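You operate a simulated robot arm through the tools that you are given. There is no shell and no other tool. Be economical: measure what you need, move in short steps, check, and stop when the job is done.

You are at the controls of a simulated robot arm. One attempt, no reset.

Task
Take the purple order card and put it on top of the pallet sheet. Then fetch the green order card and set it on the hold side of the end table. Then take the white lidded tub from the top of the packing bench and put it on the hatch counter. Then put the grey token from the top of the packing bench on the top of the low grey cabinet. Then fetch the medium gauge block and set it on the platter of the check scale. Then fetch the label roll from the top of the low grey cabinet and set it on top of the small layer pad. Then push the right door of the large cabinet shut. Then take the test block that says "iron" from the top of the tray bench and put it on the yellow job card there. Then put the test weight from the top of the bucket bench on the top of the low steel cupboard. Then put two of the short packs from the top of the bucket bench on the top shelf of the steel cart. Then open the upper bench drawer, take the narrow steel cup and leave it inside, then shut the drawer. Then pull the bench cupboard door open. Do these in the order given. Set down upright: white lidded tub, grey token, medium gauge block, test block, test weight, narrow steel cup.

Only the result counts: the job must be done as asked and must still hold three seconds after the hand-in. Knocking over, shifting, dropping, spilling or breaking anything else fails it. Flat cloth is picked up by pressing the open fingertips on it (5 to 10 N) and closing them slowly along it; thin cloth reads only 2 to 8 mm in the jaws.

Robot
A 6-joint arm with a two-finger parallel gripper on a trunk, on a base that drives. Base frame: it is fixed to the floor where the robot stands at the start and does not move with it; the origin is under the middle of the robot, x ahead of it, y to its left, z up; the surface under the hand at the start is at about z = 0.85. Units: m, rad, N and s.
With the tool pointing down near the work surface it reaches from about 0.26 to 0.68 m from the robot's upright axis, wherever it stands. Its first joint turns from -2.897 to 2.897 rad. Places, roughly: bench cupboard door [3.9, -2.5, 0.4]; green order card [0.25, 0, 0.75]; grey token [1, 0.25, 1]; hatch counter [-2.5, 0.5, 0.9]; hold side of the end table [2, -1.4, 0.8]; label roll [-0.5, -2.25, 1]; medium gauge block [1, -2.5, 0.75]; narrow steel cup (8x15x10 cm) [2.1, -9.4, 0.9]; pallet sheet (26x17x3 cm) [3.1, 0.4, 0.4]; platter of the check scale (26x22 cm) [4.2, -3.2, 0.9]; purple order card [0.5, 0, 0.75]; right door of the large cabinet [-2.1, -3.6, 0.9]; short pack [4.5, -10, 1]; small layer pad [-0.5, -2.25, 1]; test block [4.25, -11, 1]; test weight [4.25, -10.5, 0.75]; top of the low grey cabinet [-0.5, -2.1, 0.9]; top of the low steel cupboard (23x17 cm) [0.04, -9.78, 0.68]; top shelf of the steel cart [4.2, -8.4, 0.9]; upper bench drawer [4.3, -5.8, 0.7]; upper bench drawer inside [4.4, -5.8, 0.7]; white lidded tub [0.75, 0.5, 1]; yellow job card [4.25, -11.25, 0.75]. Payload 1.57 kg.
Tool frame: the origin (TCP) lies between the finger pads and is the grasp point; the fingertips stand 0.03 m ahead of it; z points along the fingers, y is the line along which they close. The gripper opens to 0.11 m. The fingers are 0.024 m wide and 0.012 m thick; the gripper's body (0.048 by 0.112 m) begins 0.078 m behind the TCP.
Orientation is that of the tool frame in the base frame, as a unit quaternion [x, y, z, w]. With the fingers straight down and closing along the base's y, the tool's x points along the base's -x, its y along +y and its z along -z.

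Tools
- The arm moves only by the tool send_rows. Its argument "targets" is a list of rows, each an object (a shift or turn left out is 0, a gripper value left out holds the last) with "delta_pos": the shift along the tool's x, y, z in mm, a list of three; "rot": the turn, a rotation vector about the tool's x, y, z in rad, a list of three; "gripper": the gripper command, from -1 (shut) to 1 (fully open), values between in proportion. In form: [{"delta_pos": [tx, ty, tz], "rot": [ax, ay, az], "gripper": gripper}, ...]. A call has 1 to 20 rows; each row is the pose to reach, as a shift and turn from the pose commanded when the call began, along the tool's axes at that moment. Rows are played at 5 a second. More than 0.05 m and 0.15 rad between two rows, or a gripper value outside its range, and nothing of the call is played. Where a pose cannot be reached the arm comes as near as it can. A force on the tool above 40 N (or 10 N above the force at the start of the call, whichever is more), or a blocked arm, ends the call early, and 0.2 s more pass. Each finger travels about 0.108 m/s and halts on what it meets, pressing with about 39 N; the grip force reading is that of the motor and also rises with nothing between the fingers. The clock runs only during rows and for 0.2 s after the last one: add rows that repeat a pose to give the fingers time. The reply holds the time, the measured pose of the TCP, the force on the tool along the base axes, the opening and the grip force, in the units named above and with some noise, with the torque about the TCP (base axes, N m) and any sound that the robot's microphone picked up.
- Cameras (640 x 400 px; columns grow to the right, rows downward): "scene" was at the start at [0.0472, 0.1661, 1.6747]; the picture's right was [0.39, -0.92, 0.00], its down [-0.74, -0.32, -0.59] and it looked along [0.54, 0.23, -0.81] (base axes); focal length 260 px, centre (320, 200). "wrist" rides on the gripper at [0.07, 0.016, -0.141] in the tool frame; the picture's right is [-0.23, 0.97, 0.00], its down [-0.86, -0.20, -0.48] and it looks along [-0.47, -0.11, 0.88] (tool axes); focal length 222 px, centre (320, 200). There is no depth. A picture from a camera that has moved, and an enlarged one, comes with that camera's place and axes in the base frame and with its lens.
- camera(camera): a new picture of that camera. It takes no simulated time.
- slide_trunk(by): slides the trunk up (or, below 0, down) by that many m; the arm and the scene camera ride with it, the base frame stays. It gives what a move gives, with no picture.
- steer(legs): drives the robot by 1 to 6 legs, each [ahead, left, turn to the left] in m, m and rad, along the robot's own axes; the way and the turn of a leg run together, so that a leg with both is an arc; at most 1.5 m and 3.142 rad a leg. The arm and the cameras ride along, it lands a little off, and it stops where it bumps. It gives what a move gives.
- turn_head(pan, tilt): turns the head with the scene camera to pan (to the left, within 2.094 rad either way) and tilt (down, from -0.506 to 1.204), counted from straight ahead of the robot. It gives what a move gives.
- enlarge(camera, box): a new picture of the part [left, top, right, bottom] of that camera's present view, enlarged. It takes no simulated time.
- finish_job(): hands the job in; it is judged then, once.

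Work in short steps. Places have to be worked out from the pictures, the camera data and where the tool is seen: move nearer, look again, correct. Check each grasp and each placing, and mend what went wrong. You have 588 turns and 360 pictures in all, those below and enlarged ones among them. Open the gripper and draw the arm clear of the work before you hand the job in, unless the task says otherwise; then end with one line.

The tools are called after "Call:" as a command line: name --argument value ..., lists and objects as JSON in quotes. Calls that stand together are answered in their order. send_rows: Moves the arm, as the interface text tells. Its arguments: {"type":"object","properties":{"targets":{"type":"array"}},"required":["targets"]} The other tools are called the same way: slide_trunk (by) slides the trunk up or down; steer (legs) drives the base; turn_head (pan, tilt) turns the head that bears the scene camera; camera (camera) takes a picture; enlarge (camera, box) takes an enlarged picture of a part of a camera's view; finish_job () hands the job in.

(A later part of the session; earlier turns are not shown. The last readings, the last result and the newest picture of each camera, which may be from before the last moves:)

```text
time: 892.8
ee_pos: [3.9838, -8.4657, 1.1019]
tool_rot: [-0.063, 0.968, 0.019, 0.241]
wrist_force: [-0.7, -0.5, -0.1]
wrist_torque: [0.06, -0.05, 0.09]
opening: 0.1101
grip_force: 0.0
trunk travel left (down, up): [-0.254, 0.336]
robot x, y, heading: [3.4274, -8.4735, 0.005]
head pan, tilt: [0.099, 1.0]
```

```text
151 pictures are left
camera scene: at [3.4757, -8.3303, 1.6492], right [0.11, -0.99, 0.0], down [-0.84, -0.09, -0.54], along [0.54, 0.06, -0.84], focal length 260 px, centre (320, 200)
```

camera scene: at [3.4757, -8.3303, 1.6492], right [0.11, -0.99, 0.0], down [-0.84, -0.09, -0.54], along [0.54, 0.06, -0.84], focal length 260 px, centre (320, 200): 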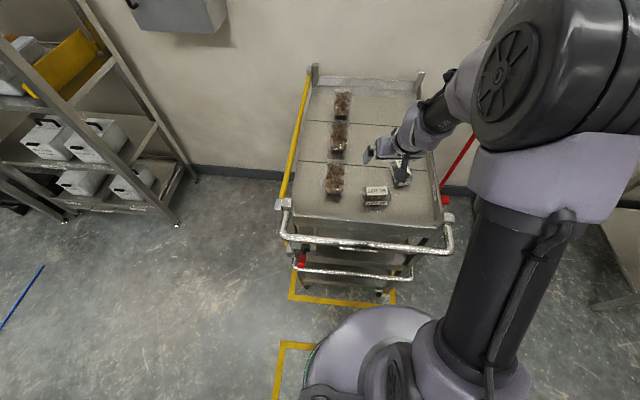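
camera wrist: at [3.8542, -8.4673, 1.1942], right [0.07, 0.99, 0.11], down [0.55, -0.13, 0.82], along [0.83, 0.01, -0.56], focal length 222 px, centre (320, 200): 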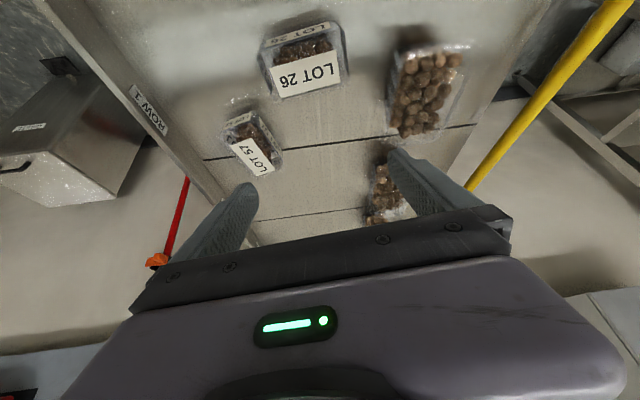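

Both packs lie on the cart's top shelf. Next the bench drawer: I straighten the hand, back off and drive to y≈-5.8.

Call:
send_rows --targets '[{"delta_pos": [30, 5, -15], "rot": [0, 0.12, 0]}, {"delta_pos": [60, 9, -32], "rot": [0, 0.24, 0]}, {"delta_pos": [95, 14, -50], "rot": [0, 0.36, 0]}, {"delta_pos": [130, 20, -68], "rot": [0, 0.48, 0]}]'

Call:
send_rows --targets '[{"rot": [0, 0, 0.06], "gripper": 0}, {"rot": [0, 0, 0.12], "gripper": 0}]'

Call:
steer --legs '[[-0.4, 0, 0], [0, 1.3, 0], [0, 1.3, 0]]'

Call:
turn_head --pan 0.15 --tilt 0.7

Call:
camera --camera "scene"

```text
time: 893.8
ee_pos: [3.8348, -8.4623, 1.0976]
tool_rot: [-0.07, 0.998, 0.0, 0.001]
wrist_force: [0.0, 0.1, 0.3]
wrist_torque: [-0.01, 0.0, -0.01]
opening: 0.1098
grip_force: 0.1
trunk travel left (down, up): [-0.254, 0.336]
robot x, y, heading: [3.4296, -8.4741, 0.005]
head pan, tilt: [0.099, 1.0]
```

```text
time: 894.4
ee_pos: [3.8367, -8.4632, 1.0971]
tool_rot: [-0.01, 1.0, 0.002, 0.002]
wrist_force: [-0.4, 0.0, 0.2]
wrist_torque: [0.01, -0.03, 0.01]
opening: 0.055
grip_force: 0.0
trunk travel left (down, up): [-0.254, 0.336]
robot x, y, heading: [3.4303, -8.474, 0.008]
head pan, tilt: [0.099, 1.0]
```

```text
time: 909.2
ee_pos: [3.4634, -5.8637, 1.0973]
tool_rot: [0.012, 1.0, 0.003, 0.002]
wrist_force: [0.2, -0.9, -0.6]
wrist_torque: [0.0, 0.0, -0.03]
opening: 0.0551
grip_force: 0.1
trunk travel left (down, up): [-0.254, 0.336]
robot x, y, heading: [3.0572, -5.858, -0.042]
head pan, tilt: [0.099, 1.0]
```

```text
time: 910.0
ee_pos: [3.4632, -5.8637, 1.098]
tool_rot: [0.011, 1.0, 0.002, 0.002]
wrist_force: [0.1, 0.6, -0.4]
wrist_torque: [-0.02, 0.02, 0.03]
opening: 0.0548
grip_force: 0.1
trunk travel left (down, up): [-0.254, 0.336]
robot x, y, heading: [3.0582, -5.8582, -0.039]
head pan, tilt: [0.15, 0.7]
```

```text
150 pictures are left
camera scene: at [3.1247, -5.7115, 1.6725], right [0.11, -0.99, 0.0], down [-0.64, -0.07, -0.76], along [0.76, 0.09, -0.64], focal length 260 px, centre (320, 200)
```

scene: 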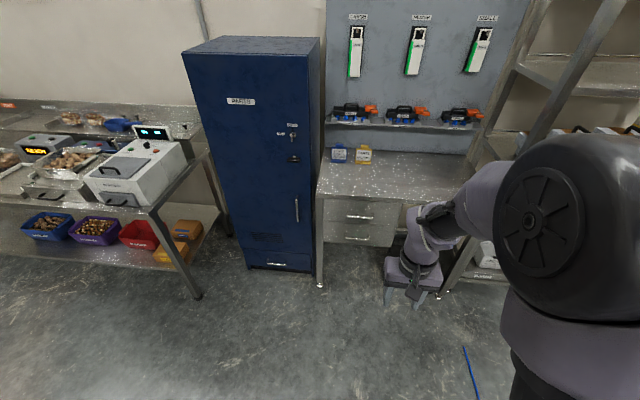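

Call:
enlarge --camera "scene" --box '[300, 140, 460, 290]'

```text
2.67 times, centred on (380, 215) of scene
camera zoom: at [3.1247, -5.7115, 1.6725], right [0.11, -0.99, 0.0], down [-0.64, -0.07, -0.76], along [0.76, 0.09, -0.64], focal length 693 px, centre (160, 160)
```

zoom: 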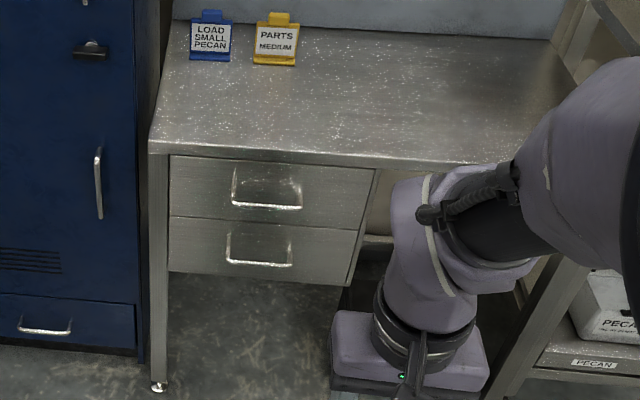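

The upper drawer's bar handle is at about (4.13,-5.806,0.73). I'll grip it with the hand horizontal. I drive to (3.45,-5.81) and lower the trunk some.

Call:
steer --legs '[[0.3, 0.055, 0.04]]'

Call:
slide_trunk --by -0.15

Call:
send_rows --targets '[{"rot": [0, -0.14, 0], "gripper": 0}, {"rot": [0, -0.28, 0]}, {"rot": [0, -0.42, 0]}, {"rot": [0, -0.56, 0]}, {"rot": [0, -0.7, 0]}, {"rot": [0, -0.84, 0]}, {"rot": [0, -0.98, 0]}, {"rot": [0, -1.12, 0]}, {"rot": [0, -1.26, 0]}, {"rot": [0, -1.4, 0]}, {"rot": [0, -1.54, 0]}, {"rot": [0, -1.571, 0]}]'

Call:
camera --camera "wrist"

```text
time: 912.0
ee_pos: [3.7643, -5.7908, 1.0975]
tool_rot: [-0.013, 1.0, 0.002, 0.002]
wrist_force: [0.4, 0.4, -0.2]
wrist_torque: [-0.01, 0.09, 0.01]
opening: 0.0551
grip_force: 0.0
trunk travel left (down, up): [-0.254, 0.336]
robot x, y, heading: [3.355, -5.804, 0.012]
head pan, tilt: [0.15, 0.7]
```

```text
time: 913.8
ee_pos: [3.7644, -5.7917, 0.9473]
tool_rot: [-0.013, 1.0, 0.001, 0.002]
wrist_force: [-0.6, 0.1, -0.2]
wrist_torque: [0.03, 0.02, 0.03]
opening: 0.0548
grip_force: 0.2
trunk travel left (down, up): [-0.104, 0.486]
robot x, y, heading: [3.357, -5.8078, 0.008]
head pan, tilt: [0.15, 0.7]
```

```text
time: 916.4
ee_pos: [3.8261, -5.7589, 0.9376]
tool_rot: [-0.008, 0.708, 0.01, 0.706]
wrist_force: [1.0, 0.2, -0.1]
wrist_torque: [0.0, 0.02, 0.05]
opening: 0.0551
grip_force: 0.1
out of reach, approached as far as the arm can: row 4, 5, 6, 7, 8, 9, 10, 11, 12
trunk travel left (down, up): [-0.104, 0.486]
robot x, y, heading: [3.3542, -5.8073, 0.011]
head pan, tilt: [0.15, 0.7]
```

```text
148 pictures are left
camera wrist: at [3.6834, -5.7466, 0.8672], right [-0.02, 0.97, 0.23], down [-0.47, -0.21, 0.86], along [0.88, -0.09, 0.46], focal length 222 px, centre (320, 200)
```

wrist: 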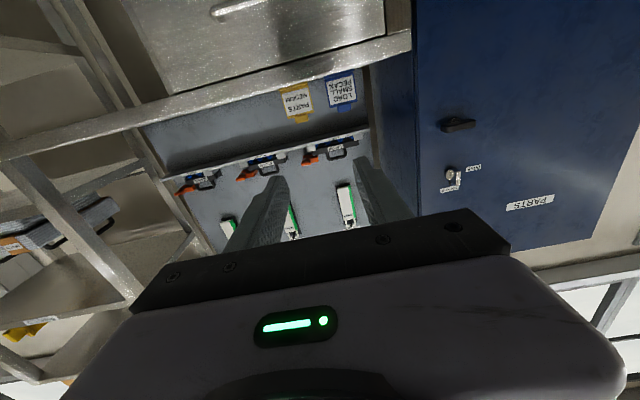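

The hand is horizontal. I now roll it 90° so the jaws close vertically while extending forward a bit.

Call:
send_rows --targets '[{"delta_pos": [0, 0, 20], "rot": [0, 0, 0.14]}, {"delta_pos": [0, 0, 40], "rot": [0, 0, 0.28]}, {"delta_pos": [0, 0, 60], "rot": [0, 0, 0.42]}, {"delta_pos": [0, -5, 80], "rot": [0, 0, 0.56]}, {"delta_pos": [0, -10, 90], "rot": [0, 0, 0.7]}, {"delta_pos": [0, -15, 90], "rot": [0, 0, 0.84]}, {"delta_pos": [0, -20, 90], "rot": [0, 0, 0.98]}, {"delta_pos": [0, -25, 90], "rot": [0, 0, 1.12]}, {"delta_pos": [0, -30, 90], "rot": [0, 0, 1.26]}, {"delta_pos": [0, -35, 90], "rot": [0, 0, 1.4]}, {"delta_pos": [0, -40, 90], "rot": [0, 0, 1.54]}, {"delta_pos": [0, -45, 90], "rot": [0, 0, 1.571]}]'

Call:
camera --camera "wrist"

Call:
camera --camera "scene"

```text
time: 919.0
ee_pos: [3.9195, -5.8099, 0.9315]
tool_rot: [0.493, 0.504, 0.509, 0.494]
wrist_force: [0.2, -0.7, 0.3]
wrist_torque: [0.01, -0.04, 0.0]
opening: 0.0552
grip_force: 0.1
trunk travel left (down, up): [-0.104, 0.486]
robot x, y, heading: [3.3552, -5.8029, 0.015]
head pan, tilt: [0.15, 0.7]
```

```text
147 pictures are left
camera wrist: at [3.7766, -5.7437, 0.9473], right [0.0, -0.23, 0.97], down [-0.46, -0.87, -0.21], along [0.89, -0.44, -0.11], focal length 222 px, centre (320, 200)
```

wrist: 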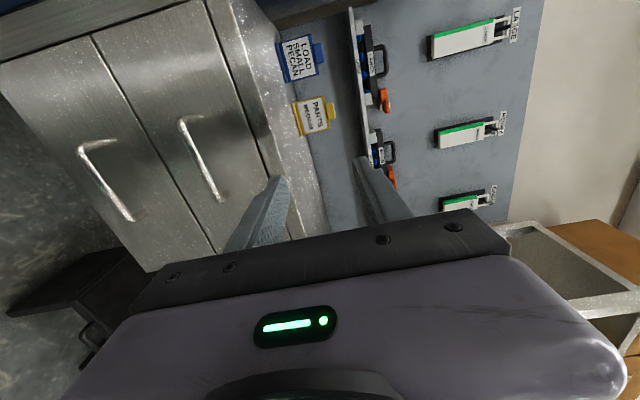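

```text
146 pictures are left
camera scene: at [3.4175, -5.6561, 1.5225], right [0.16, -0.99, 0.0], down [-0.64, -0.1, -0.76], along [0.76, 0.12, -0.64], focal length 260 px, centre (320, 200)
```

scene: 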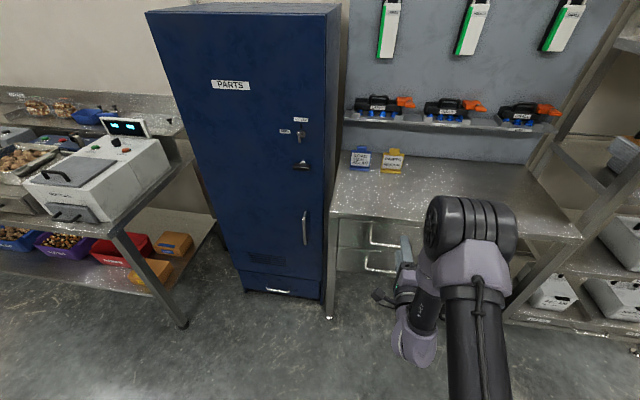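

The wrist view shows the upper handle bar at about (4.13,-5.80,0.73). I lower the hand to z≈0.731 in front of it.

Call:
send_rows --targets '[{"delta_pos": [2, -40, 0]}, {"delta_pos": [4, -80, 0]}, {"delta_pos": [6, -120, 0]}, {"delta_pos": [8, -160, 0]}, {"delta_pos": [8, -200, 0]}, {"delta_pos": [8, -200, 0]}]'

Call:
camera --camera "wrist"

```text
time: 920.4
ee_pos: [3.919, -5.8021, 0.7303]
tool_rot: [0.493, 0.505, 0.508, 0.493]
wrist_force: [-0.3, -0.2, 0.1]
wrist_torque: [0.01, 0.01, 0.0]
opening: 0.0551
grip_force: 0.0
trunk travel left (down, up): [-0.104, 0.486]
robot x, y, heading: [3.3547, -5.8083, 0.008]
head pan, tilt: [0.15, 0.7]
```

```text
145 pictures are left
camera wrist: at [3.7756, -5.7377, 0.7461], right [0.0, -0.23, 0.97], down [-0.46, -0.87, -0.2], along [0.89, -0.44, -0.11], focal length 222 px, centre (320, 200)
```

wrist: 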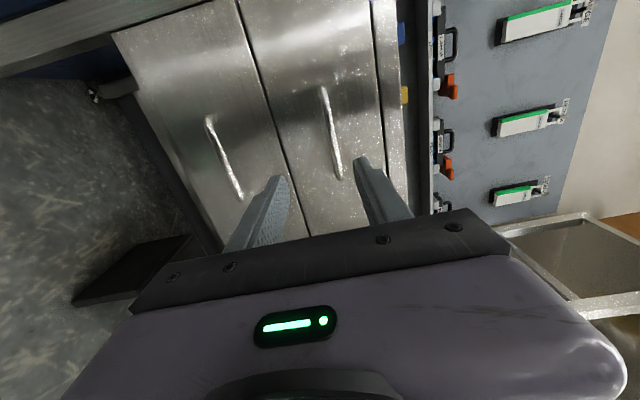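

Triangulating: bar at (4.105,-5.802,0.746). I raise 15 mm and advance to x≈4.06, then look.

Call:
send_rows --targets '[{"delta_pos": [0, 8, 35]}, {"delta_pos": [0, 15, 70]}, {"delta_pos": [0, 15, 105]}, {"delta_pos": [0, 15, 140]}, {"delta_pos": [0, 15, 140]}]'

Call:
camera --camera "wrist"

```text
time: 921.6
ee_pos: [4.0588, -5.7986, 0.7467]
tool_rot: [0.494, 0.503, 0.509, 0.494]
wrist_force: [0.1, 0.2, 0.3]
wrist_torque: [-0.02, -0.02, 0.01]
opening: 0.0551
grip_force: 0.2
trunk travel left (down, up): [-0.104, 0.486]
robot x, y, heading: [3.3539, -5.804, 0.009]
head pan, tilt: [0.15, 0.7]
```

```text
144 pictures are left
camera wrist: at [3.9151, -5.7327, 0.7623], right [0.0, -0.23, 0.97], down [-0.46, -0.87, -0.2], along [0.89, -0.44, -0.11], focal length 222 px, centre (320, 200)
```

wrist: 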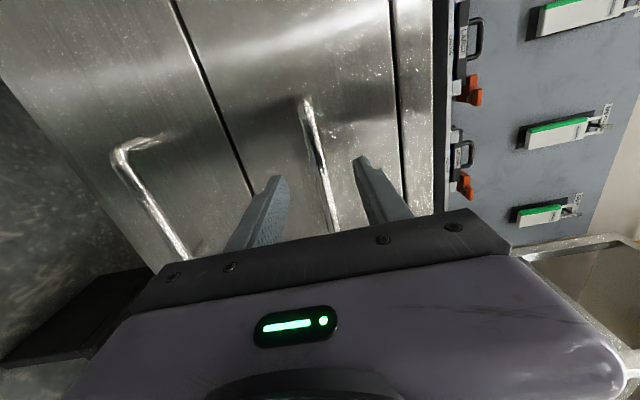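

The bar lies centred between the fingertips. I advance 32 mm and close on it.

Call:
send_rows --targets '[{"delta_pos": [0, 0, 12]}, {"delta_pos": [0, 0, 24]}, {"delta_pos": [0, 0, 34]}, {"delta_pos": [0, 0, 34], "gripper": -0.3}, {"delta_pos": [0, 0, 34], "gripper": -0.7}, {"delta_pos": [0, 0, 34], "gripper": -1}, {"delta_pos": [0, 0, 34], "gripper": -1}]'

Call:
camera --camera "wrist"

```text
time: 923.2
ee_pos: [4.0929, -5.7972, 0.7459]
tool_rot: [0.493, 0.505, 0.508, 0.494]
wrist_force: [1.4, -0.4, 5.0]
wrist_torque: [-0.29, -0.08, 0.0]
opening: 0.014
grip_force: 29.9
trunk travel left (down, up): [-0.104, 0.486]
robot x, y, heading: [3.3556, -5.81, 0.011]
head pan, tilt: [0.15, 0.7]
```

```text
143 pictures are left
camera wrist: at [3.9493, -5.7314, 0.7626], right [0.0, -0.23, 0.97], down [-0.46, -0.87, -0.2], along [0.89, -0.44, -0.11], focal length 222 px, centre (320, 200)
```

wrist: 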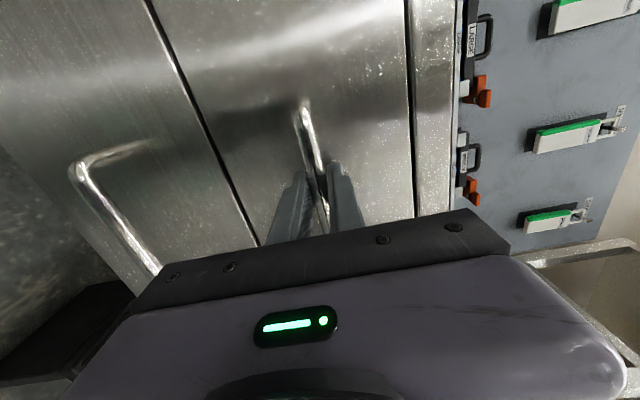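

Bar gripped. I pull the drawer out with the arm in small steps.

Call:
send_rows --targets '[{"delta_pos": [0, 0, -15]}, {"delta_pos": [0, 0, -30]}, {"delta_pos": [0, 0, -45]}, {"delta_pos": [0, 0, -60]}, {"delta_pos": [0, 0, -80]}, {"delta_pos": [0, 0, -100]}, {"delta_pos": [0, 0, -120]}]'

Call:
camera --camera "scene"

```text
time: 924.8
ee_pos: [3.9721, -5.798, 0.7476]
tool_rot: [0.492, 0.506, 0.508, 0.494]
wrist_force: [-1.4, 24.7, -3.5]
wrist_torque: [-0.1, 0.07, 0.09]
opening: 0.0137
grip_force: 30.2
trunk travel left (down, up): [-0.104, 0.486]
robot x, y, heading: [3.358, -5.8087, 0.012]
head pan, tilt: [0.15, 0.7]
```

```text
142 pictures are left
camera scene: at [3.4178, -5.6533, 1.5222], right [0.16, -0.99, 0.0], down [-0.64, -0.11, -0.76], along [0.75, 0.12, -0.64], focal length 260 px, centre (320, 200)
```

scene: 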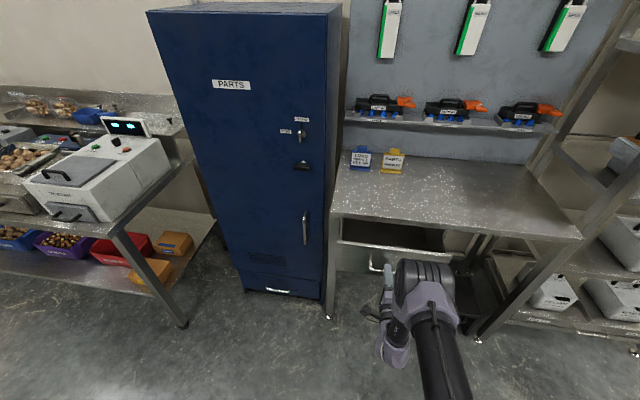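

The drawer is coming out; a side force shows a slight misalignment, so I ease 5 mm to +y while pulling on.

Call:
send_rows --targets '[{"delta_pos": [4, 0, -10]}, {"delta_pos": [6, 0, -30]}, {"delta_pos": [7, 0, -50]}, {"delta_pos": [8, 0, -70]}, {"delta_pos": [9, 0, -90]}, {"delta_pos": [10, 0, -110]}, {"delta_pos": [11, 0, -130]}]'

Call:
camera --camera "scene"

```text
time: 926.4
ee_pos: [3.8507, -5.796, 0.7478]
tool_rot: [0.495, 0.503, 0.508, 0.493]
wrist_force: [0.5, -25.1, 4.2]
wrist_torque: [-0.73, -0.06, -0.23]
opening: 0.014
grip_force: 30.9
out of reach, approached as far as the arm can: row 7
trunk travel left (down, up): [-0.104, 0.486]
robot x, y, heading: [3.3544, -5.8083, 0.004]
head pan, tilt: [0.15, 0.7]
```

```text
141 pictures are left
camera scene: at [3.4172, -5.6586, 1.5231], right [0.16, -0.99, 0.0], down [-0.64, -0.1, -0.77], along [0.76, 0.12, -0.64], focal length 260 px, centre (320, 200)
```

scene: 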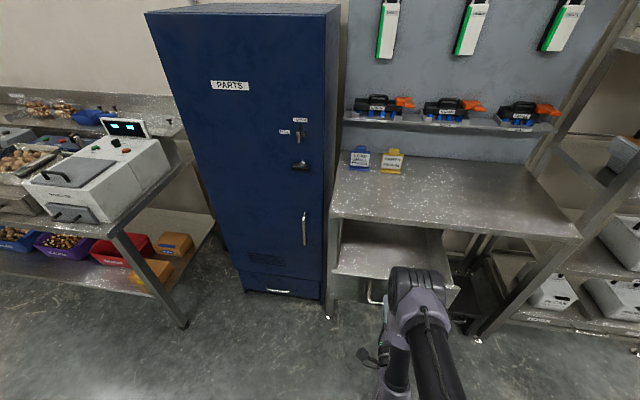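

Open by about 0.24 m, enough for the cup. I release the handle and drive straight back.

Call:
send_rows --targets '[{"delta_pos": [-6, 0, 10], "gripper": -1}, {"delta_pos": [-6, 0, 10], "gripper": -0.5}, {"delta_pos": [-6, 0, 10], "gripper": 0.1}, {"delta_pos": [-6, 0, 10], "gripper": 0.1}]'

Call:
steer --legs '[[-0.3, 0, 0]]'

Call:
camera --camera "scene"

```text
time: 927.4
ee_pos: [3.861, -5.7983, 0.7473]
tool_rot: [0.493, 0.505, 0.509, 0.493]
wrist_force: [-0.1, 0.1, -0.1]
wrist_torque: [0.03, 0.04, 0.0]
opening: 0.0603
grip_force: 0.0
trunk travel left (down, up): [-0.104, 0.486]
robot x, y, heading: [3.3533, -5.8091, 0.008]
head pan, tilt: [0.15, 0.7]
```

```text
time: 929.5
ee_pos: [3.5536, -5.8049, 0.7465]
tool_rot: [0.494, 0.503, 0.507, 0.496]
wrist_force: [-0.5, 0.0, -1.1]
wrist_torque: [0.01, -0.01, 0.02]
opening: 0.0606
grip_force: 0.0
trunk travel left (down, up): [-0.104, 0.486]
robot x, y, heading: [3.0482, -5.8075, 0.008]
head pan, tilt: [0.15, 0.7]
```

```text
140 pictures are left
camera scene: at [3.1108, -5.659, 1.5226], right [0.16, -0.99, 0.0], down [-0.64, -0.1, -0.77], along [0.76, 0.12, -0.64], focal length 260 px, centre (320, 200)
```

scene: 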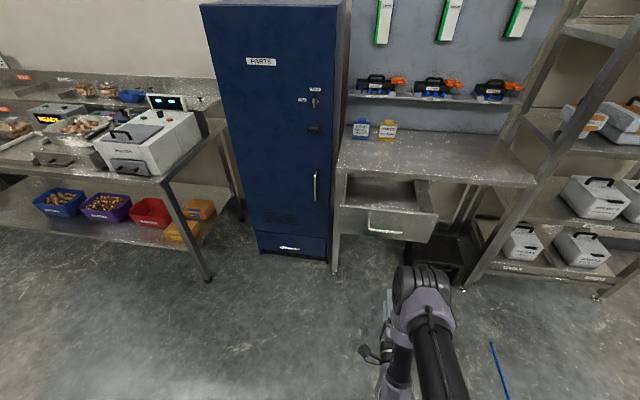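

The drawer stands open. I restore the hand to pointing down and raise it.

Call:
send_rows --targets '[{"delta_pos": [0, 20, 0], "rot": [0, 0, -0.14]}, {"delta_pos": [0, 40, 0], "rot": [0, 0, -0.28]}, {"delta_pos": [0, 60, 0], "rot": [0, 0, -0.42]}, {"delta_pos": [0, 80, 0], "rot": [0, 0, -0.56]}, {"delta_pos": [0, 100, 0], "rot": [0, 0, -0.7]}, {"delta_pos": [0, 120, 0], "rot": [0, 0, -0.84]}, {"delta_pos": [0, 140, 0], "rot": [0, 0, -0.98]}, {"delta_pos": [0, 160, 0], "rot": [0, 0, -1.12]}, {"delta_pos": [0, 180, 0], "rot": [0, 0, -1.26]}, {"delta_pos": [0, 190, 0], "rot": [0, 0, -1.4]}, {"delta_pos": [0, 200, 0], "rot": [0, 0, -1.54]}, {"delta_pos": [0, 200, 0], "rot": [0, 0, -1.571]}]'

Call:
send_rows --targets '[{"rot": [0, 0.14, 0]}, {"rot": [0, 0.28, 0]}, {"rot": [0, 0.42, 0]}, {"rot": [0, 0.56, 0]}, {"rot": [0, 0.7, 0]}, {"rot": [0, 0.84, 0]}, {"rot": [0, 0.98, 0]}, {"rot": [0, 1.12, 0]}, {"rot": [0, 1.26, 0]}, {"rot": [0, 1.4, 0]}, {"rot": [0, 1.54, 0]}, {"rot": [0, 1.571, 0]}]'

Call:
enlarge --camera "scene" --box '[310, 140, 460, 260]'

```text
time: 932.1
ee_pos: [3.5534, -5.8046, 0.9471]
tool_rot: [-0.007, 0.705, 0.009, 0.709]
wrist_force: [-0.1, 0.2, 0.7]
wrist_torque: [-0.02, 0.0, 0.01]
opening: 0.0606
grip_force: 0.0
trunk travel left (down, up): [-0.104, 0.486]
robot x, y, heading: [3.0492, -5.8113, 0.008]
head pan, tilt: [0.15, 0.7]
```

```text
time: 934.7
ee_pos: [3.5537, -5.806, 0.9472]
tool_rot: [-0.01, 1.0, 0.002, 0.002]
wrist_force: [-0.4, -0.4, -0.3]
wrist_torque: [0.01, 0.03, -0.01]
opening: 0.0603
grip_force: 0.1
out of reach, approached as far as the arm can: row 8
trunk travel left (down, up): [-0.104, 0.486]
robot x, y, heading: [3.0447, -5.81, 0.005]
head pan, tilt: [0.15, 0.7]
```

```text
3.33 times, centred on (385, 200) of scene
camera zoom: at [3.1111, -5.659, 1.5225], right [0.16, -0.99, 0.0], down [-0.64, -0.1, -0.76], along [0.76, 0.12, -0.64], focal length 866 px, centre (103, 200)
```

zoom: 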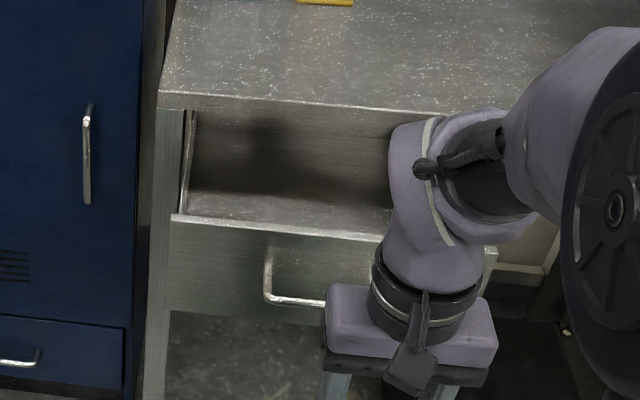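

Drawer is empty and open. I tuck, raise and drive south toward the cup at (2.1,-9.4).

Call:
send_rows --targets '[{"delta_pos": [40, 0, -15], "gripper": 0.5}, {"delta_pos": [80, 0, -30], "gripper": 0.5}, {"delta_pos": [110, 0, -40], "gripper": 0.5}]'

Call:
slide_trunk --by 0.15

Call:
steer --legs '[[0, -1.2, 0], [0, -1.2, 0], [0, -1.2, 0], [0, 0, 3.13]]'

Call:
turn_head --pan 0.1 --tilt 0.7

Call:
camera --camera "scene"

```text
time: 935.5
ee_pos: [3.4408, -5.8098, 0.986]
tool_rot: [-0.01, 1.0, 0.002, 0.002]
wrist_force: [0.0, -0.7, 0.3]
wrist_torque: [-0.02, 0.02, 0.02]
opening: 0.0824
grip_force: 0.0
trunk travel left (down, up): [-0.104, 0.486]
robot x, y, heading: [3.0473, -5.8124, 0.01]
head pan, tilt: [0.15, 0.7]
```

```text
time: 937.2
ee_pos: [3.4409, -5.8091, 1.1355]
tool_rot: [-0.01, 1.0, 0.002, 0.001]
wrist_force: [-0.4, 0.0, 0.1]
wrist_torque: [0.0, 0.0, -0.02]
opening: 0.0825
grip_force: 0.0
trunk travel left (down, up): [-0.254, 0.336]
robot x, y, heading: [3.0509, -5.8055, 0.005]
head pan, tilt: [0.15, 0.7]
```

```text
time: 962.2
ee_pos: [2.7893, -9.4603, 1.1354]
tool_rot: [0.999, 0.051, -0.001, 0.002]
wrist_force: [1.3, -0.6, 0.2]
wrist_torque: [0.02, -0.05, -0.01]
opening: 0.0826
grip_force: 0.0
trunk travel left (down, up): [-0.254, 0.336]
robot x, y, heading: [3.1812, -9.4249, -3.058]
head pan, tilt: [0.15, 0.7]
```

```text
time: 962.8
ee_pos: [2.7894, -9.46, 1.1354]
tool_rot: [0.999, 0.051, -0.002, 0.002]
wrist_force: [-0.3, -0.4, -0.3]
wrist_torque: [-0.02, 0.0, 0.01]
opening: 0.0824
grip_force: 0.1
trunk travel left (down, up): [-0.254, 0.336]
robot x, y, heading: [3.1811, -9.4279, -3.056]
head pan, tilt: [0.099, 0.7]
```

```text
138 pictures are left
camera scene: at [3.1293, -9.5845, 1.6725], right [-0.19, 0.98, 0.0], down [0.63, 0.12, -0.76], along [-0.75, -0.14, -0.64], focal length 260 px, centre (320, 200)
```

scene: 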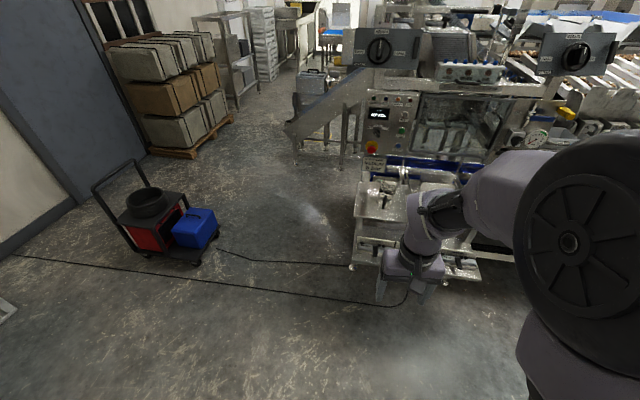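

Call:
enlarge --camera "scene" --box '[340, 150, 500, 290]'

```text
2.86 times, centred on (420, 220) of scene
camera zoom: at [3.1293, -9.5845, 1.6725], right [-0.19, 0.98, 0.0], down [0.63, 0.12, -0.76], along [-0.75, -0.14, -0.64], focal length 742 px, centre (34, 143)
```

zoom: 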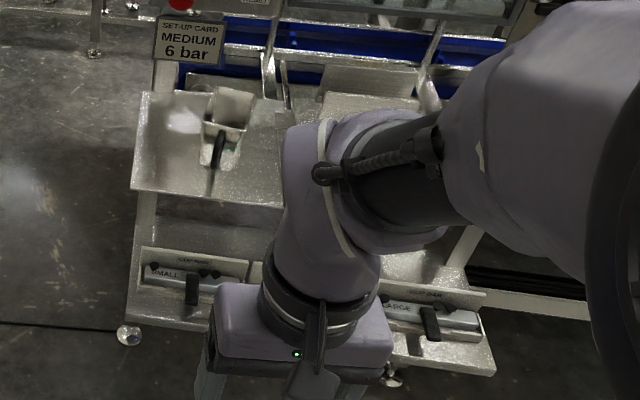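

The cup with its black handle stands on a small platform near (2.09,-9.44). I square up, move to x≈2.66 and look with the wrist camera.

Call:
steer --legs '[[0, 0, -0.085], [0.5, 0, 0]]'

Call:
camera --camera "wrist"

Call:
turn_head --pan 0.2 --tilt 0.95

Call:
camera --camera "scene"

```text
time: 966.3
ee_pos: [2.287, -9.4213, 1.1351]
tool_rot: [1.0, 0.003, -0.001, 0.002]
wrist_force: [-0.6, -0.4, -0.3]
wrist_torque: [0.0, -0.04, 0.01]
opening: 0.0823
grip_force: 0.0
trunk travel left (down, up): [-0.254, 0.336]
robot x, y, heading: [2.6812, -9.4241, 3.138]
head pan, tilt: [0.099, 0.7]
```

```text
136 pictures are left
camera wrist: at [2.3564, -9.4376, 1.2756], right [-0.22, -0.98, 0.0], down [-0.85, 0.19, 0.48], along [-0.47, 0.1, -0.88], focal length 222 px, centre (320, 200)
```

wrist: 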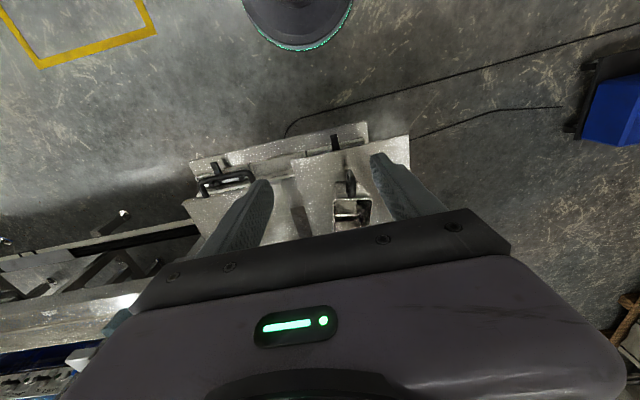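

```text
time: 967.0
ee_pos: [2.2867, -9.4213, 1.1366]
tool_rot: [1.0, 0.003, -0.002, 0.001]
wrist_force: [-0.1, 0.0, 0.8]
wrist_torque: [-0.01, -0.04, 0.01]
opening: 0.0824
grip_force: 0.1
trunk travel left (down, up): [-0.254, 0.336]
robot x, y, heading: [2.6793, -9.4282, 3.139]
head pan, tilt: [0.201, 0.949]
```

```text
135 pictures are left
camera scene: at [2.6271, -9.5835, 1.6528], right [-0.19, 0.98, 0.0], down [0.8, 0.16, -0.58], along [-0.57, -0.11, -0.81], focal length 260 px, centre (320, 200)
```

scene: 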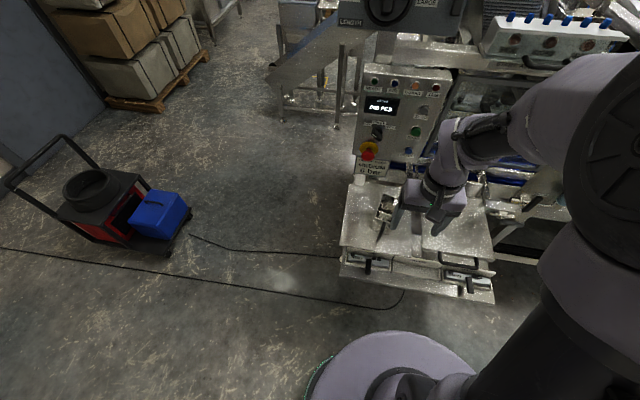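

Call:
enlarge --camera "wrist" --box '[260, 130, 420, 240]'

Call:
enlarge --camera "scene" --box '[330, 160, 510, 300]'

```text
3.64 times, centred on (340, 185) of wrist
camera zoom: at [2.3569, -9.4376, 1.2758], right [-0.22, -0.98, 0.0], down [-0.85, 0.19, 0.48], along [-0.47, 0.1, -0.88], focal length 808 px, centre (247, 254)
```

zoom: 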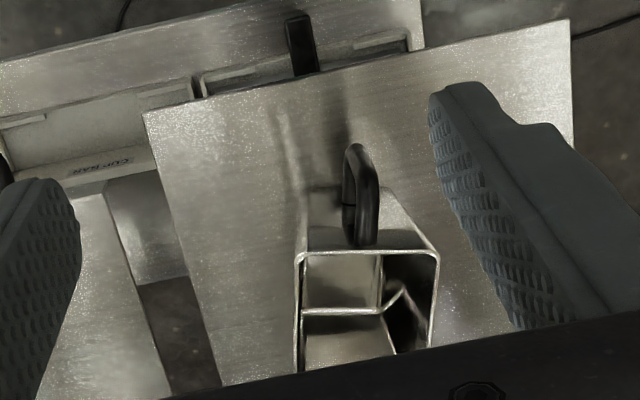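

```text
2.86 times, centred on (420, 230) of scene
camera zoom: at [2.6271, -9.5835, 1.6528], right [-0.19, 0.98, 0.0], down [0.8, 0.16, -0.58], along [-0.57, -0.11, -0.81], focal length 742 px, centre (34, 114)
```

zoom: 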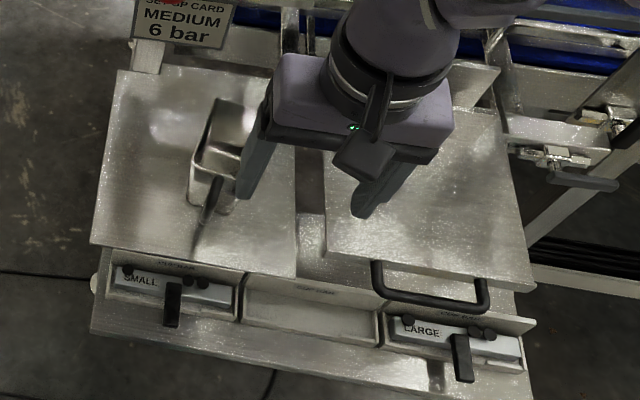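

Cup body is about 0.065×0.07, rim z≈0.925, centred near (2.126,-9.45), handle toward me. I move over it with jaws wide open.

Call:
send_rows --targets '[{"delta_pos": [-40, 7, 10], "gripper": 0.9}, {"delta_pos": [-80, 14, 30], "gripper": 0.9}, {"delta_pos": [-120, 21, 55], "gripper": 0.9}, {"delta_pos": [-161, 28, 75], "gripper": 0.9}, {"delta_pos": [-161, 28, 115], "gripper": 0.9}, {"delta_pos": [-161, 28, 115], "gripper": 0.9}]'

Call:
camera --camera "wrist"

```text
time: 968.4
ee_pos: [2.128, -9.4504, 1.0188]
tool_rot: [1.0, 0.003, -0.003, 0.002]
wrist_force: [0.1, 0.0, 0.6]
wrist_torque: [0.01, -0.02, 0.03]
opening: 0.1044
grip_force: 0.1
trunk travel left (down, up): [-0.254, 0.336]
robot x, y, heading: [2.6785, -9.4288, 3.135]
head pan, tilt: [0.201, 0.949]
```

```text
132 pictures are left
camera wrist: at [2.1972, -9.4662, 1.1594], right [-0.22, -0.98, 0.0], down [-0.85, 0.19, 0.48], along [-0.47, 0.1, -0.88], focal length 222 px, centre (320, 200)
```

wrist: 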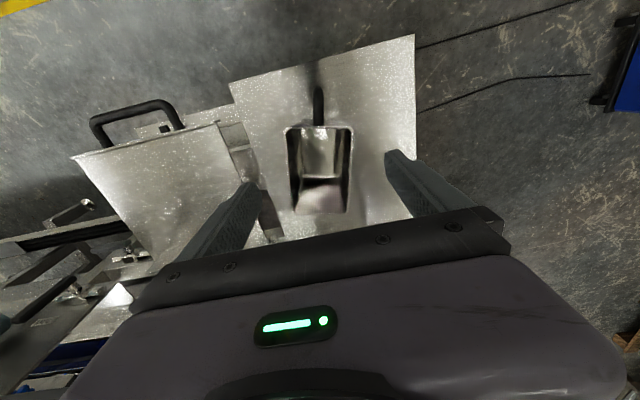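

Cup centre refined to (2.104,-9.448). I correct and lower to z≈0.90, then close on its sides.

Call:
send_rows --targets '[{"delta_pos": [-12, -2, 30]}, {"delta_pos": [-24, -3, 65]}, {"delta_pos": [-24, -3, 95]}, {"delta_pos": [-24, -3, 117]}, {"delta_pos": [-24, -3, 117]}]'

Call:
camera --camera "wrist"

```text
time: 969.6
ee_pos: [2.1019, -9.4469, 0.9036]
tool_rot: [1.0, 0.002, -0.003, 0.002]
wrist_force: [-0.4, -0.3, -0.1]
wrist_torque: [0.0, 0.02, 0.0]
opening: 0.1046
grip_force: 0.0
trunk travel left (down, up): [-0.254, 0.336]
robot x, y, heading: [2.6803, -9.4285, 3.136]
head pan, tilt: [0.201, 0.949]
```

```text
131 pictures are left
camera wrist: at [2.1714, -9.4629, 1.0442], right [-0.22, -0.98, 0.0], down [-0.85, 0.19, 0.48], along [-0.47, 0.1, -0.88], focal length 222 px, centre (320, 200)
```

wrist: 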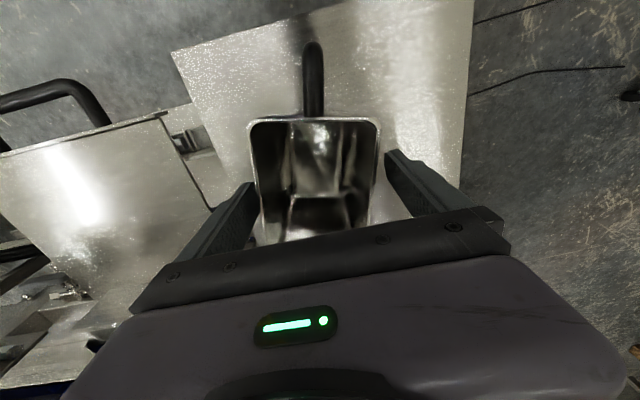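

The cup sits between the fingers. I close and lift.

Call:
send_rows --targets '[{"gripper": 0.6}, {"gripper": 0.3}, {"gripper": -0.2}, {"gripper": -1}, {"gripper": -1}, {"gripper": -1}]'

Call:
send_rows --targets '[{"delta_pos": [0, 0, -15]}, {"delta_pos": [0, 0, -45]}, {"delta_pos": [0, 0, -90]}, {"delta_pos": [0, 0, -135]}, {"delta_pos": [0, 0, -180]}, {"delta_pos": [0, 0, -220]}]'

Call:
camera --camera "wrist"

```text
time: 971.0
ee_pos: [2.1011, -9.4481, 0.9025]
tool_rot: [1.0, 0.004, -0.002, 0.001]
wrist_force: [-1.1, 0.1, -0.5]
wrist_torque: [-0.15, -0.04, -0.01]
opening: 0.0767
grip_force: 39.3
trunk travel left (down, up): [-0.254, 0.336]
robot x, y, heading: [2.6782, -9.4232, 3.137]
head pan, tilt: [0.201, 0.949]
```

```text
time: 972.4
ee_pos: [2.1057, -9.4443, 1.1254]
tool_rot: [1.0, 0.003, -0.002, 0.001]
wrist_force: [0.0, -0.3, -2.2]
wrist_torque: [0.0, 0.0, -0.01]
opening: 0.076
grip_force: 39.4
trunk travel left (down, up): [-0.254, 0.336]
robot x, y, heading: [2.6809, -9.4267, 3.141]
head pan, tilt: [0.201, 0.949]
```

```text
130 pictures are left
camera wrist: at [2.1749, -9.4604, 1.2665], right [-0.22, -0.98, 0.0], down [-0.85, 0.2, 0.48], along [-0.47, 0.1, -0.88], focal length 222 px, centre (320, 200)
```

wrist: 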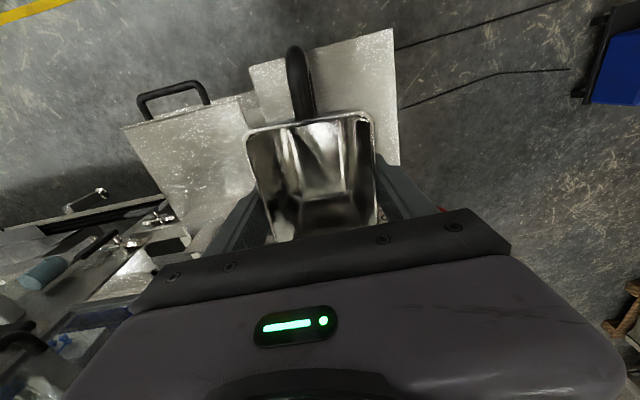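

Cup is up and upright. I tuck it, back away, turn and drive north to the drawer.

Call:
send_rows --targets '[{"delta_pos": [40, 0, -10]}, {"delta_pos": [80, 0, -20]}, {"delta_pos": [120, 0, -20]}, {"delta_pos": [160, 0, -20]}]'

Call:
steer --legs '[[-0.35, 0, 0], [0, 0, 3.14], [0, 1.2, 0], [0, 1.2, 0], [0, 1.2, 0]]'

Call:
turn_head --pan 0.15 --tilt 0.75

Call:
camera --camera "scene"

Call:
camera --camera "wrist"

```text
time: 973.4
ee_pos: [2.2623, -9.4474, 1.1438]
tool_rot: [1.0, 0.003, -0.002, 0.002]
wrist_force: [0.0, -0.9, -3.6]
wrist_torque: [0.01, 0.05, 0.01]
opening: 0.0759
grip_force: 39.2
trunk travel left (down, up): [-0.254, 0.336]
robot x, y, heading: [2.6793, -9.4262, 3.14]
head pan, tilt: [0.201, 0.949]
```

```text
time: 1000.1
ee_pos: [3.3283, -5.8125, 1.143]
tool_rot: [-0.019, 1.0, 0.001, 0.002]
wrist_force: [-0.4, -0.1, -3.2]
wrist_torque: [-0.03, -0.06, 0.0]
opening: 0.074
grip_force: 38.8
trunk travel left (down, up): [-0.254, 0.336]
robot x, y, heading: [2.9118, -5.8469, 0.024]
head pan, tilt: [0.201, 0.949]
```

```text
time: 1000.8
ee_pos: [3.329, -5.812, 1.1442]
tool_rot: [-0.018, 1.0, 0.002, 0.001]
wrist_force: [-0.7, -0.2, -2.8]
wrist_torque: [-0.01, -0.01, -0.02]
opening: 0.0742
grip_force: 38.8
trunk travel left (down, up): [-0.254, 0.336]
robot x, y, heading: [2.9064, -5.8447, 0.018]
head pan, tilt: [0.15, 0.75]
```

```text
129 pictures are left
camera scene: at [2.9686, -5.6936, 1.6682], right [0.17, -0.99, 0.0], down [-0.67, -0.12, -0.73], along [0.72, 0.13, -0.68], focal length 260 px, centre (320, 200)
```

scene: 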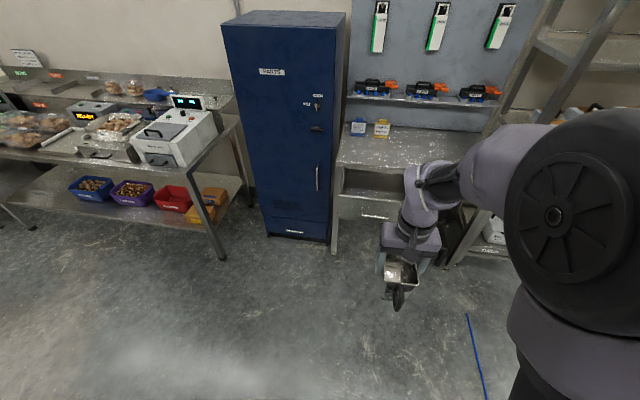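

```text
128 pictures are left
camera wrist: at [3.2572, -5.7999, 1.2843], right [0.19, 0.98, 0.0], down [0.86, -0.17, 0.48], along [0.47, -0.09, -0.88], focal length 222 px, centre (320, 200)
```

wrist: 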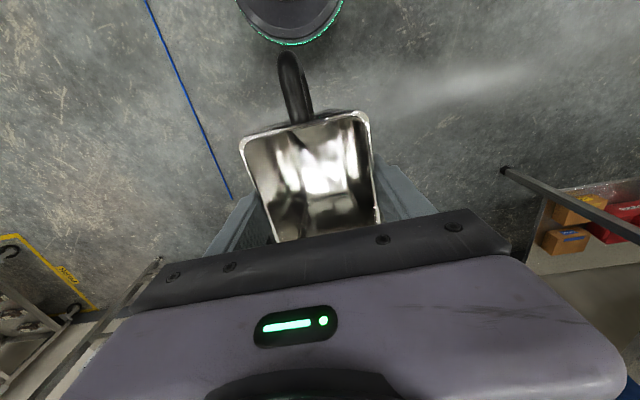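

Drawer interior spans x≈3.945–4.16, y≈-6.0..-5.62. I drive up to x≈3.5 and look down into it.

Call:
steer --legs '[[0.59, 0.02, -0.018]]'

Call:
turn_head --pan 0.2 --tilt 1.0

Call:
camera --camera "scene"

Call:
camera --camera "wrist"

```text
time: 1004.2
ee_pos: [3.9263, -5.7978, 1.1433]
tool_rot: [-0.005, 1.0, 0.002, 0.001]
wrist_force: [0.1, 0.2, -3.7]
wrist_torque: [0.02, 0.0, 0.01]
opening: 0.074
grip_force: 39.2
trunk travel left (down, up): [-0.254, 0.336]
robot x, y, heading: [3.5058, -5.82, -0.007]
head pan, tilt: [0.15, 0.75]
```

```text
time: 1005.0
ee_pos: [3.9242, -5.7981, 1.1441]
tool_rot: [-0.005, 1.0, 0.001, 0.002]
wrist_force: [0.4, -1.2, -2.7]
wrist_torque: [-0.01, -0.01, 0.03]
opening: 0.0744
grip_force: 39.1
trunk travel left (down, up): [-0.254, 0.336]
robot x, y, heading: [3.5077, -5.8173, -0.0]
head pan, tilt: [0.201, 1.0]
```

```text
127 pictures are left
camera scene: at [3.5549, -5.6681, 1.6492], right [0.2, -0.98, 0.0], down [-0.83, -0.16, -0.54], along [0.53, 0.11, -0.84], focal length 260 px, centre (320, 200)
```

scene: 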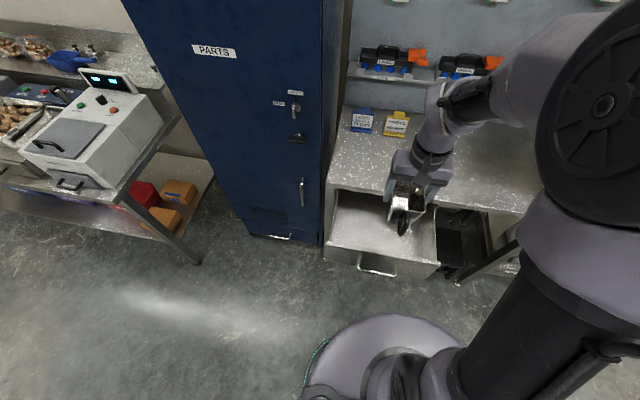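

```text
126 pictures are left
camera wrist: at [3.8541, -5.7838, 1.2843], right [0.22, 0.98, 0.0], down [0.86, -0.19, 0.48], along [0.47, -0.1, -0.88], focal length 222 px, centre (320, 200)
```

wrist: 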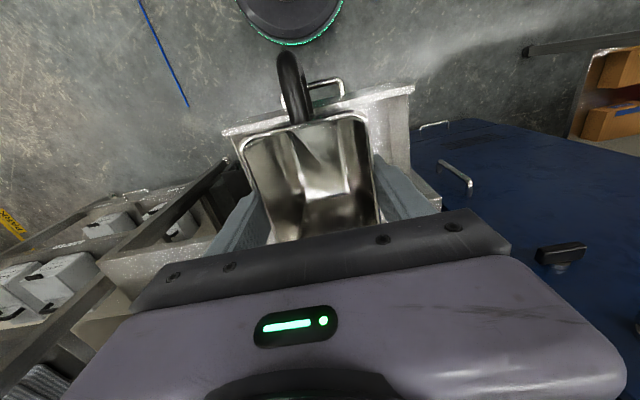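

I move the cup over (4.055,-5.80), clear of the bench edge (x≈4.117), and lower to check.

Call:
send_rows --targets '[{"delta_pos": [-40, 0, 0]}, {"delta_pos": [-80, 0, 0]}, {"delta_pos": [-131, 0, 20]}, {"delta_pos": [-131, 0, 65]}, {"delta_pos": [-131, 0, 110]}, {"delta_pos": [-131, 0, 155]}, {"delta_pos": [-131, 0, 195]}, {"delta_pos": [-131, 0, 195]}]'

Call:
camera --camera "wrist"

Call:
enlarge --camera "scene" --box '[300, 100, 500, 300]'

```text
refused: row 3 steps farther than a row can; nothing moved
```

```text
125 pictures are left
camera wrist: at [3.8541, -5.7838, 1.2843], right [0.22, 0.98, 0.0], down [0.86, -0.19, 0.48], along [0.47, -0.1, -0.88], focal length 222 px, centre (320, 200)
```

wrist: 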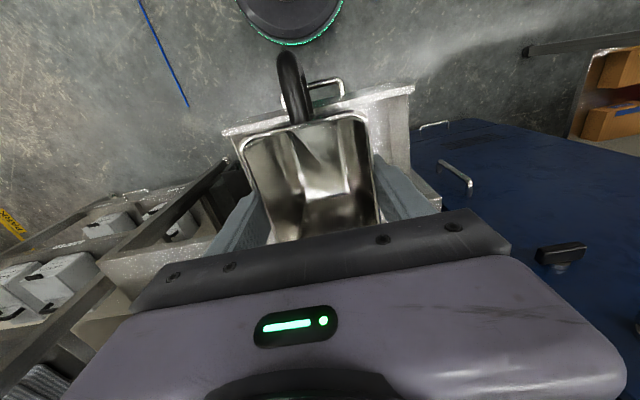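

```text
2.00 times, centred on (400, 200) of scene
camera zoom: at [3.5549, -5.6681, 1.6492], right [0.2, -0.98, 0.0], down [-0.83, -0.16, -0.54], along [0.53, 0.11, -0.84], focal length 520 px, centre (160, 200)
```

zoom: 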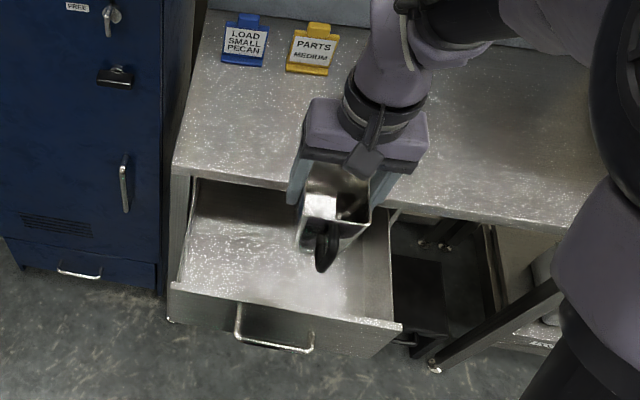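

Call:
send_rows --targets '[{"delta_pos": [-44, 0, 0]}, {"delta_pos": [-88, 0, 0]}, {"delta_pos": [-131, 0, 10]}, {"delta_pos": [-131, 0, 55]}, {"delta_pos": [-131, 0, 100]}, {"delta_pos": [-131, 0, 145]}, {"delta_pos": [-131, 0, 185]}, {"delta_pos": [-131, 0, 185]}]'

Call:
camera --camera "wrist"

Call:
enlarge --camera "scene" --box '[300, 100, 500, 300]'

```text
time: 1006.8
ee_pos: [4.0524, -5.7993, 0.957]
tool_rot: [-0.005, 1.0, 0.002, 0.001]
wrist_force: [-0.5, 0.6, -3.0]
wrist_torque: [-0.04, -0.03, -0.01]
opening: 0.0742
grip_force: 39.0
trunk travel left (down, up): [-0.254, 0.336]
robot x, y, heading: [3.5034, -5.8234, -0.007]
head pan, tilt: [0.201, 1.0]
```

```text
123 pictures are left
camera wrist: at [3.9816, -5.7832, 1.0966], right [0.22, 0.98, 0.0], down [0.86, -0.19, 0.48], along [0.47, -0.1, -0.88], focal length 222 px, centre (320, 200)
```

wrist: 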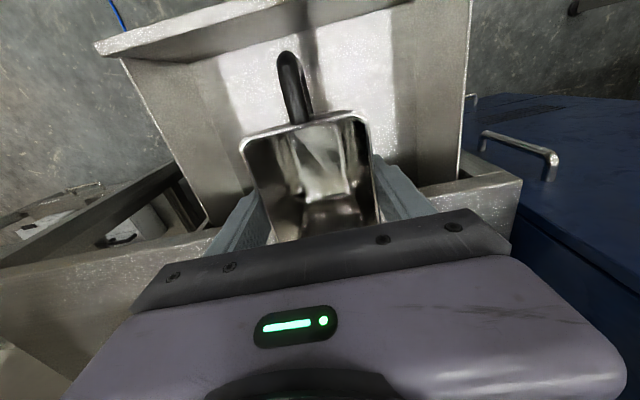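

```text
2.00 times, centred on (400, 200) of scene
camera zoom: at [3.5546, -5.6681, 1.6492], right [0.2, -0.98, 0.0], down [-0.83, -0.16, -0.54], along [0.53, 0.11, -0.84], focal length 520 px, centre (160, 200)
```

zoom: 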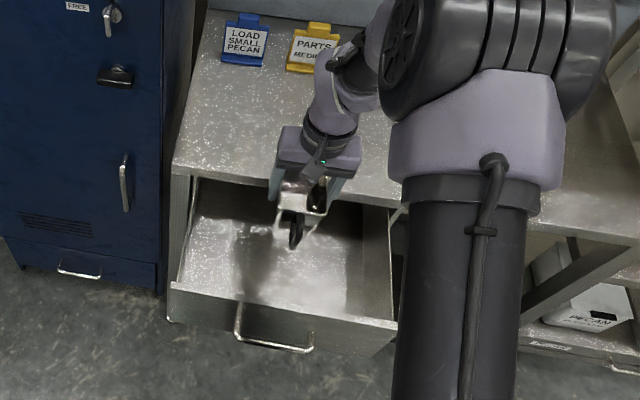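

Well placed: handle end at x≈3.964, body end ≈4.105, within 3.94–4.131. I lower into the drawer to contact.

Call:
send_rows --targets '[{"delta_pos": [0, 0, 35]}, {"delta_pos": [0, 0, 70]}, {"delta_pos": [0, 0, 105]}, {"delta_pos": [0, 0, 125]}, {"delta_pos": [0, 0, 135]}, {"delta_pos": [0, 0, 143]}, {"delta_pos": [0, 0, 151]}, {"delta_pos": [0, 0, 159]}, {"delta_pos": [0, 0, 167]}, {"delta_pos": [0, 0, 175]}, {"delta_pos": [0, 0, 183]}, {"delta_pos": [0, 0, 191]}]'

Call:
camera --camera "wrist"

```text
time: 1009.4
ee_pos: [4.0584, -5.7954, 0.769]
tool_rot: [-0.005, 1.0, 0.001, 0.002]
wrist_force: [0.7, 0.0, -3.9]
wrist_torque: [-0.02, -0.01, 0.01]
opening: 0.0743
grip_force: 38.8
trunk travel left (down, up): [-0.254, 0.336]
robot x, y, heading: [3.5035, -5.8201, -0.005]
head pan, tilt: [0.201, 1.0]
```

```text
121 pictures are left
camera wrist: at [3.9867, -5.7816, 0.9091], right [0.22, 0.98, 0.0], down [0.86, -0.19, 0.48], along [0.47, -0.1, -0.88], focal length 222 px, centre (320, 200)
```

wrist: 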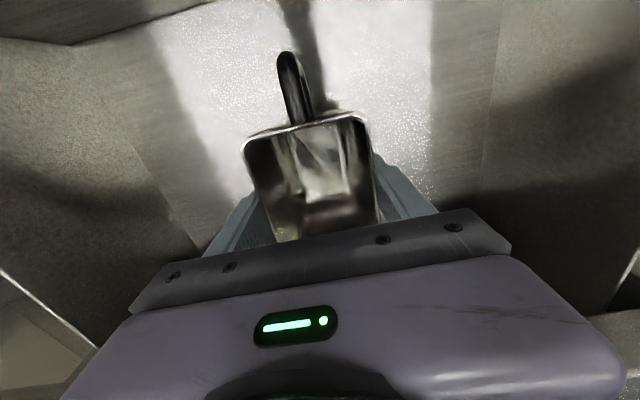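

No contact yet; I continue down.

Call:
send_rows --targets '[{"delta_pos": [0, 0, 7]}, {"delta_pos": [0, 0, 14]}, {"delta_pos": [0, 0, 21]}, {"delta_pos": [0, 0, 28]}, {"delta_pos": [0, 0, 35]}, {"delta_pos": [0, 0, 42]}, {"delta_pos": [0, 0, 49]}, {"delta_pos": [0, 0, 56]}]'

```text
time: 1010.5
ee_pos: [4.0615, -5.7959, 0.7418]
tool_rot: [-0.005, 1.0, 0.003, 0.005]
wrist_force: [0.2, -2.6, 21.2]
wrist_torque: [-0.41, 1.0, 0.11]
opening: 0.0745
grip_force: 39.4
trunk travel left (down, up): [-0.254, 0.336]
robot x, y, heading: [3.5046, -5.8197, -0.001]
head pan, tilt: [0.201, 1.0]
stopped in row 5: the force on the tool passed its limit at 56 N (the readings are from after the stop); the commanded pose is now the measured one
```

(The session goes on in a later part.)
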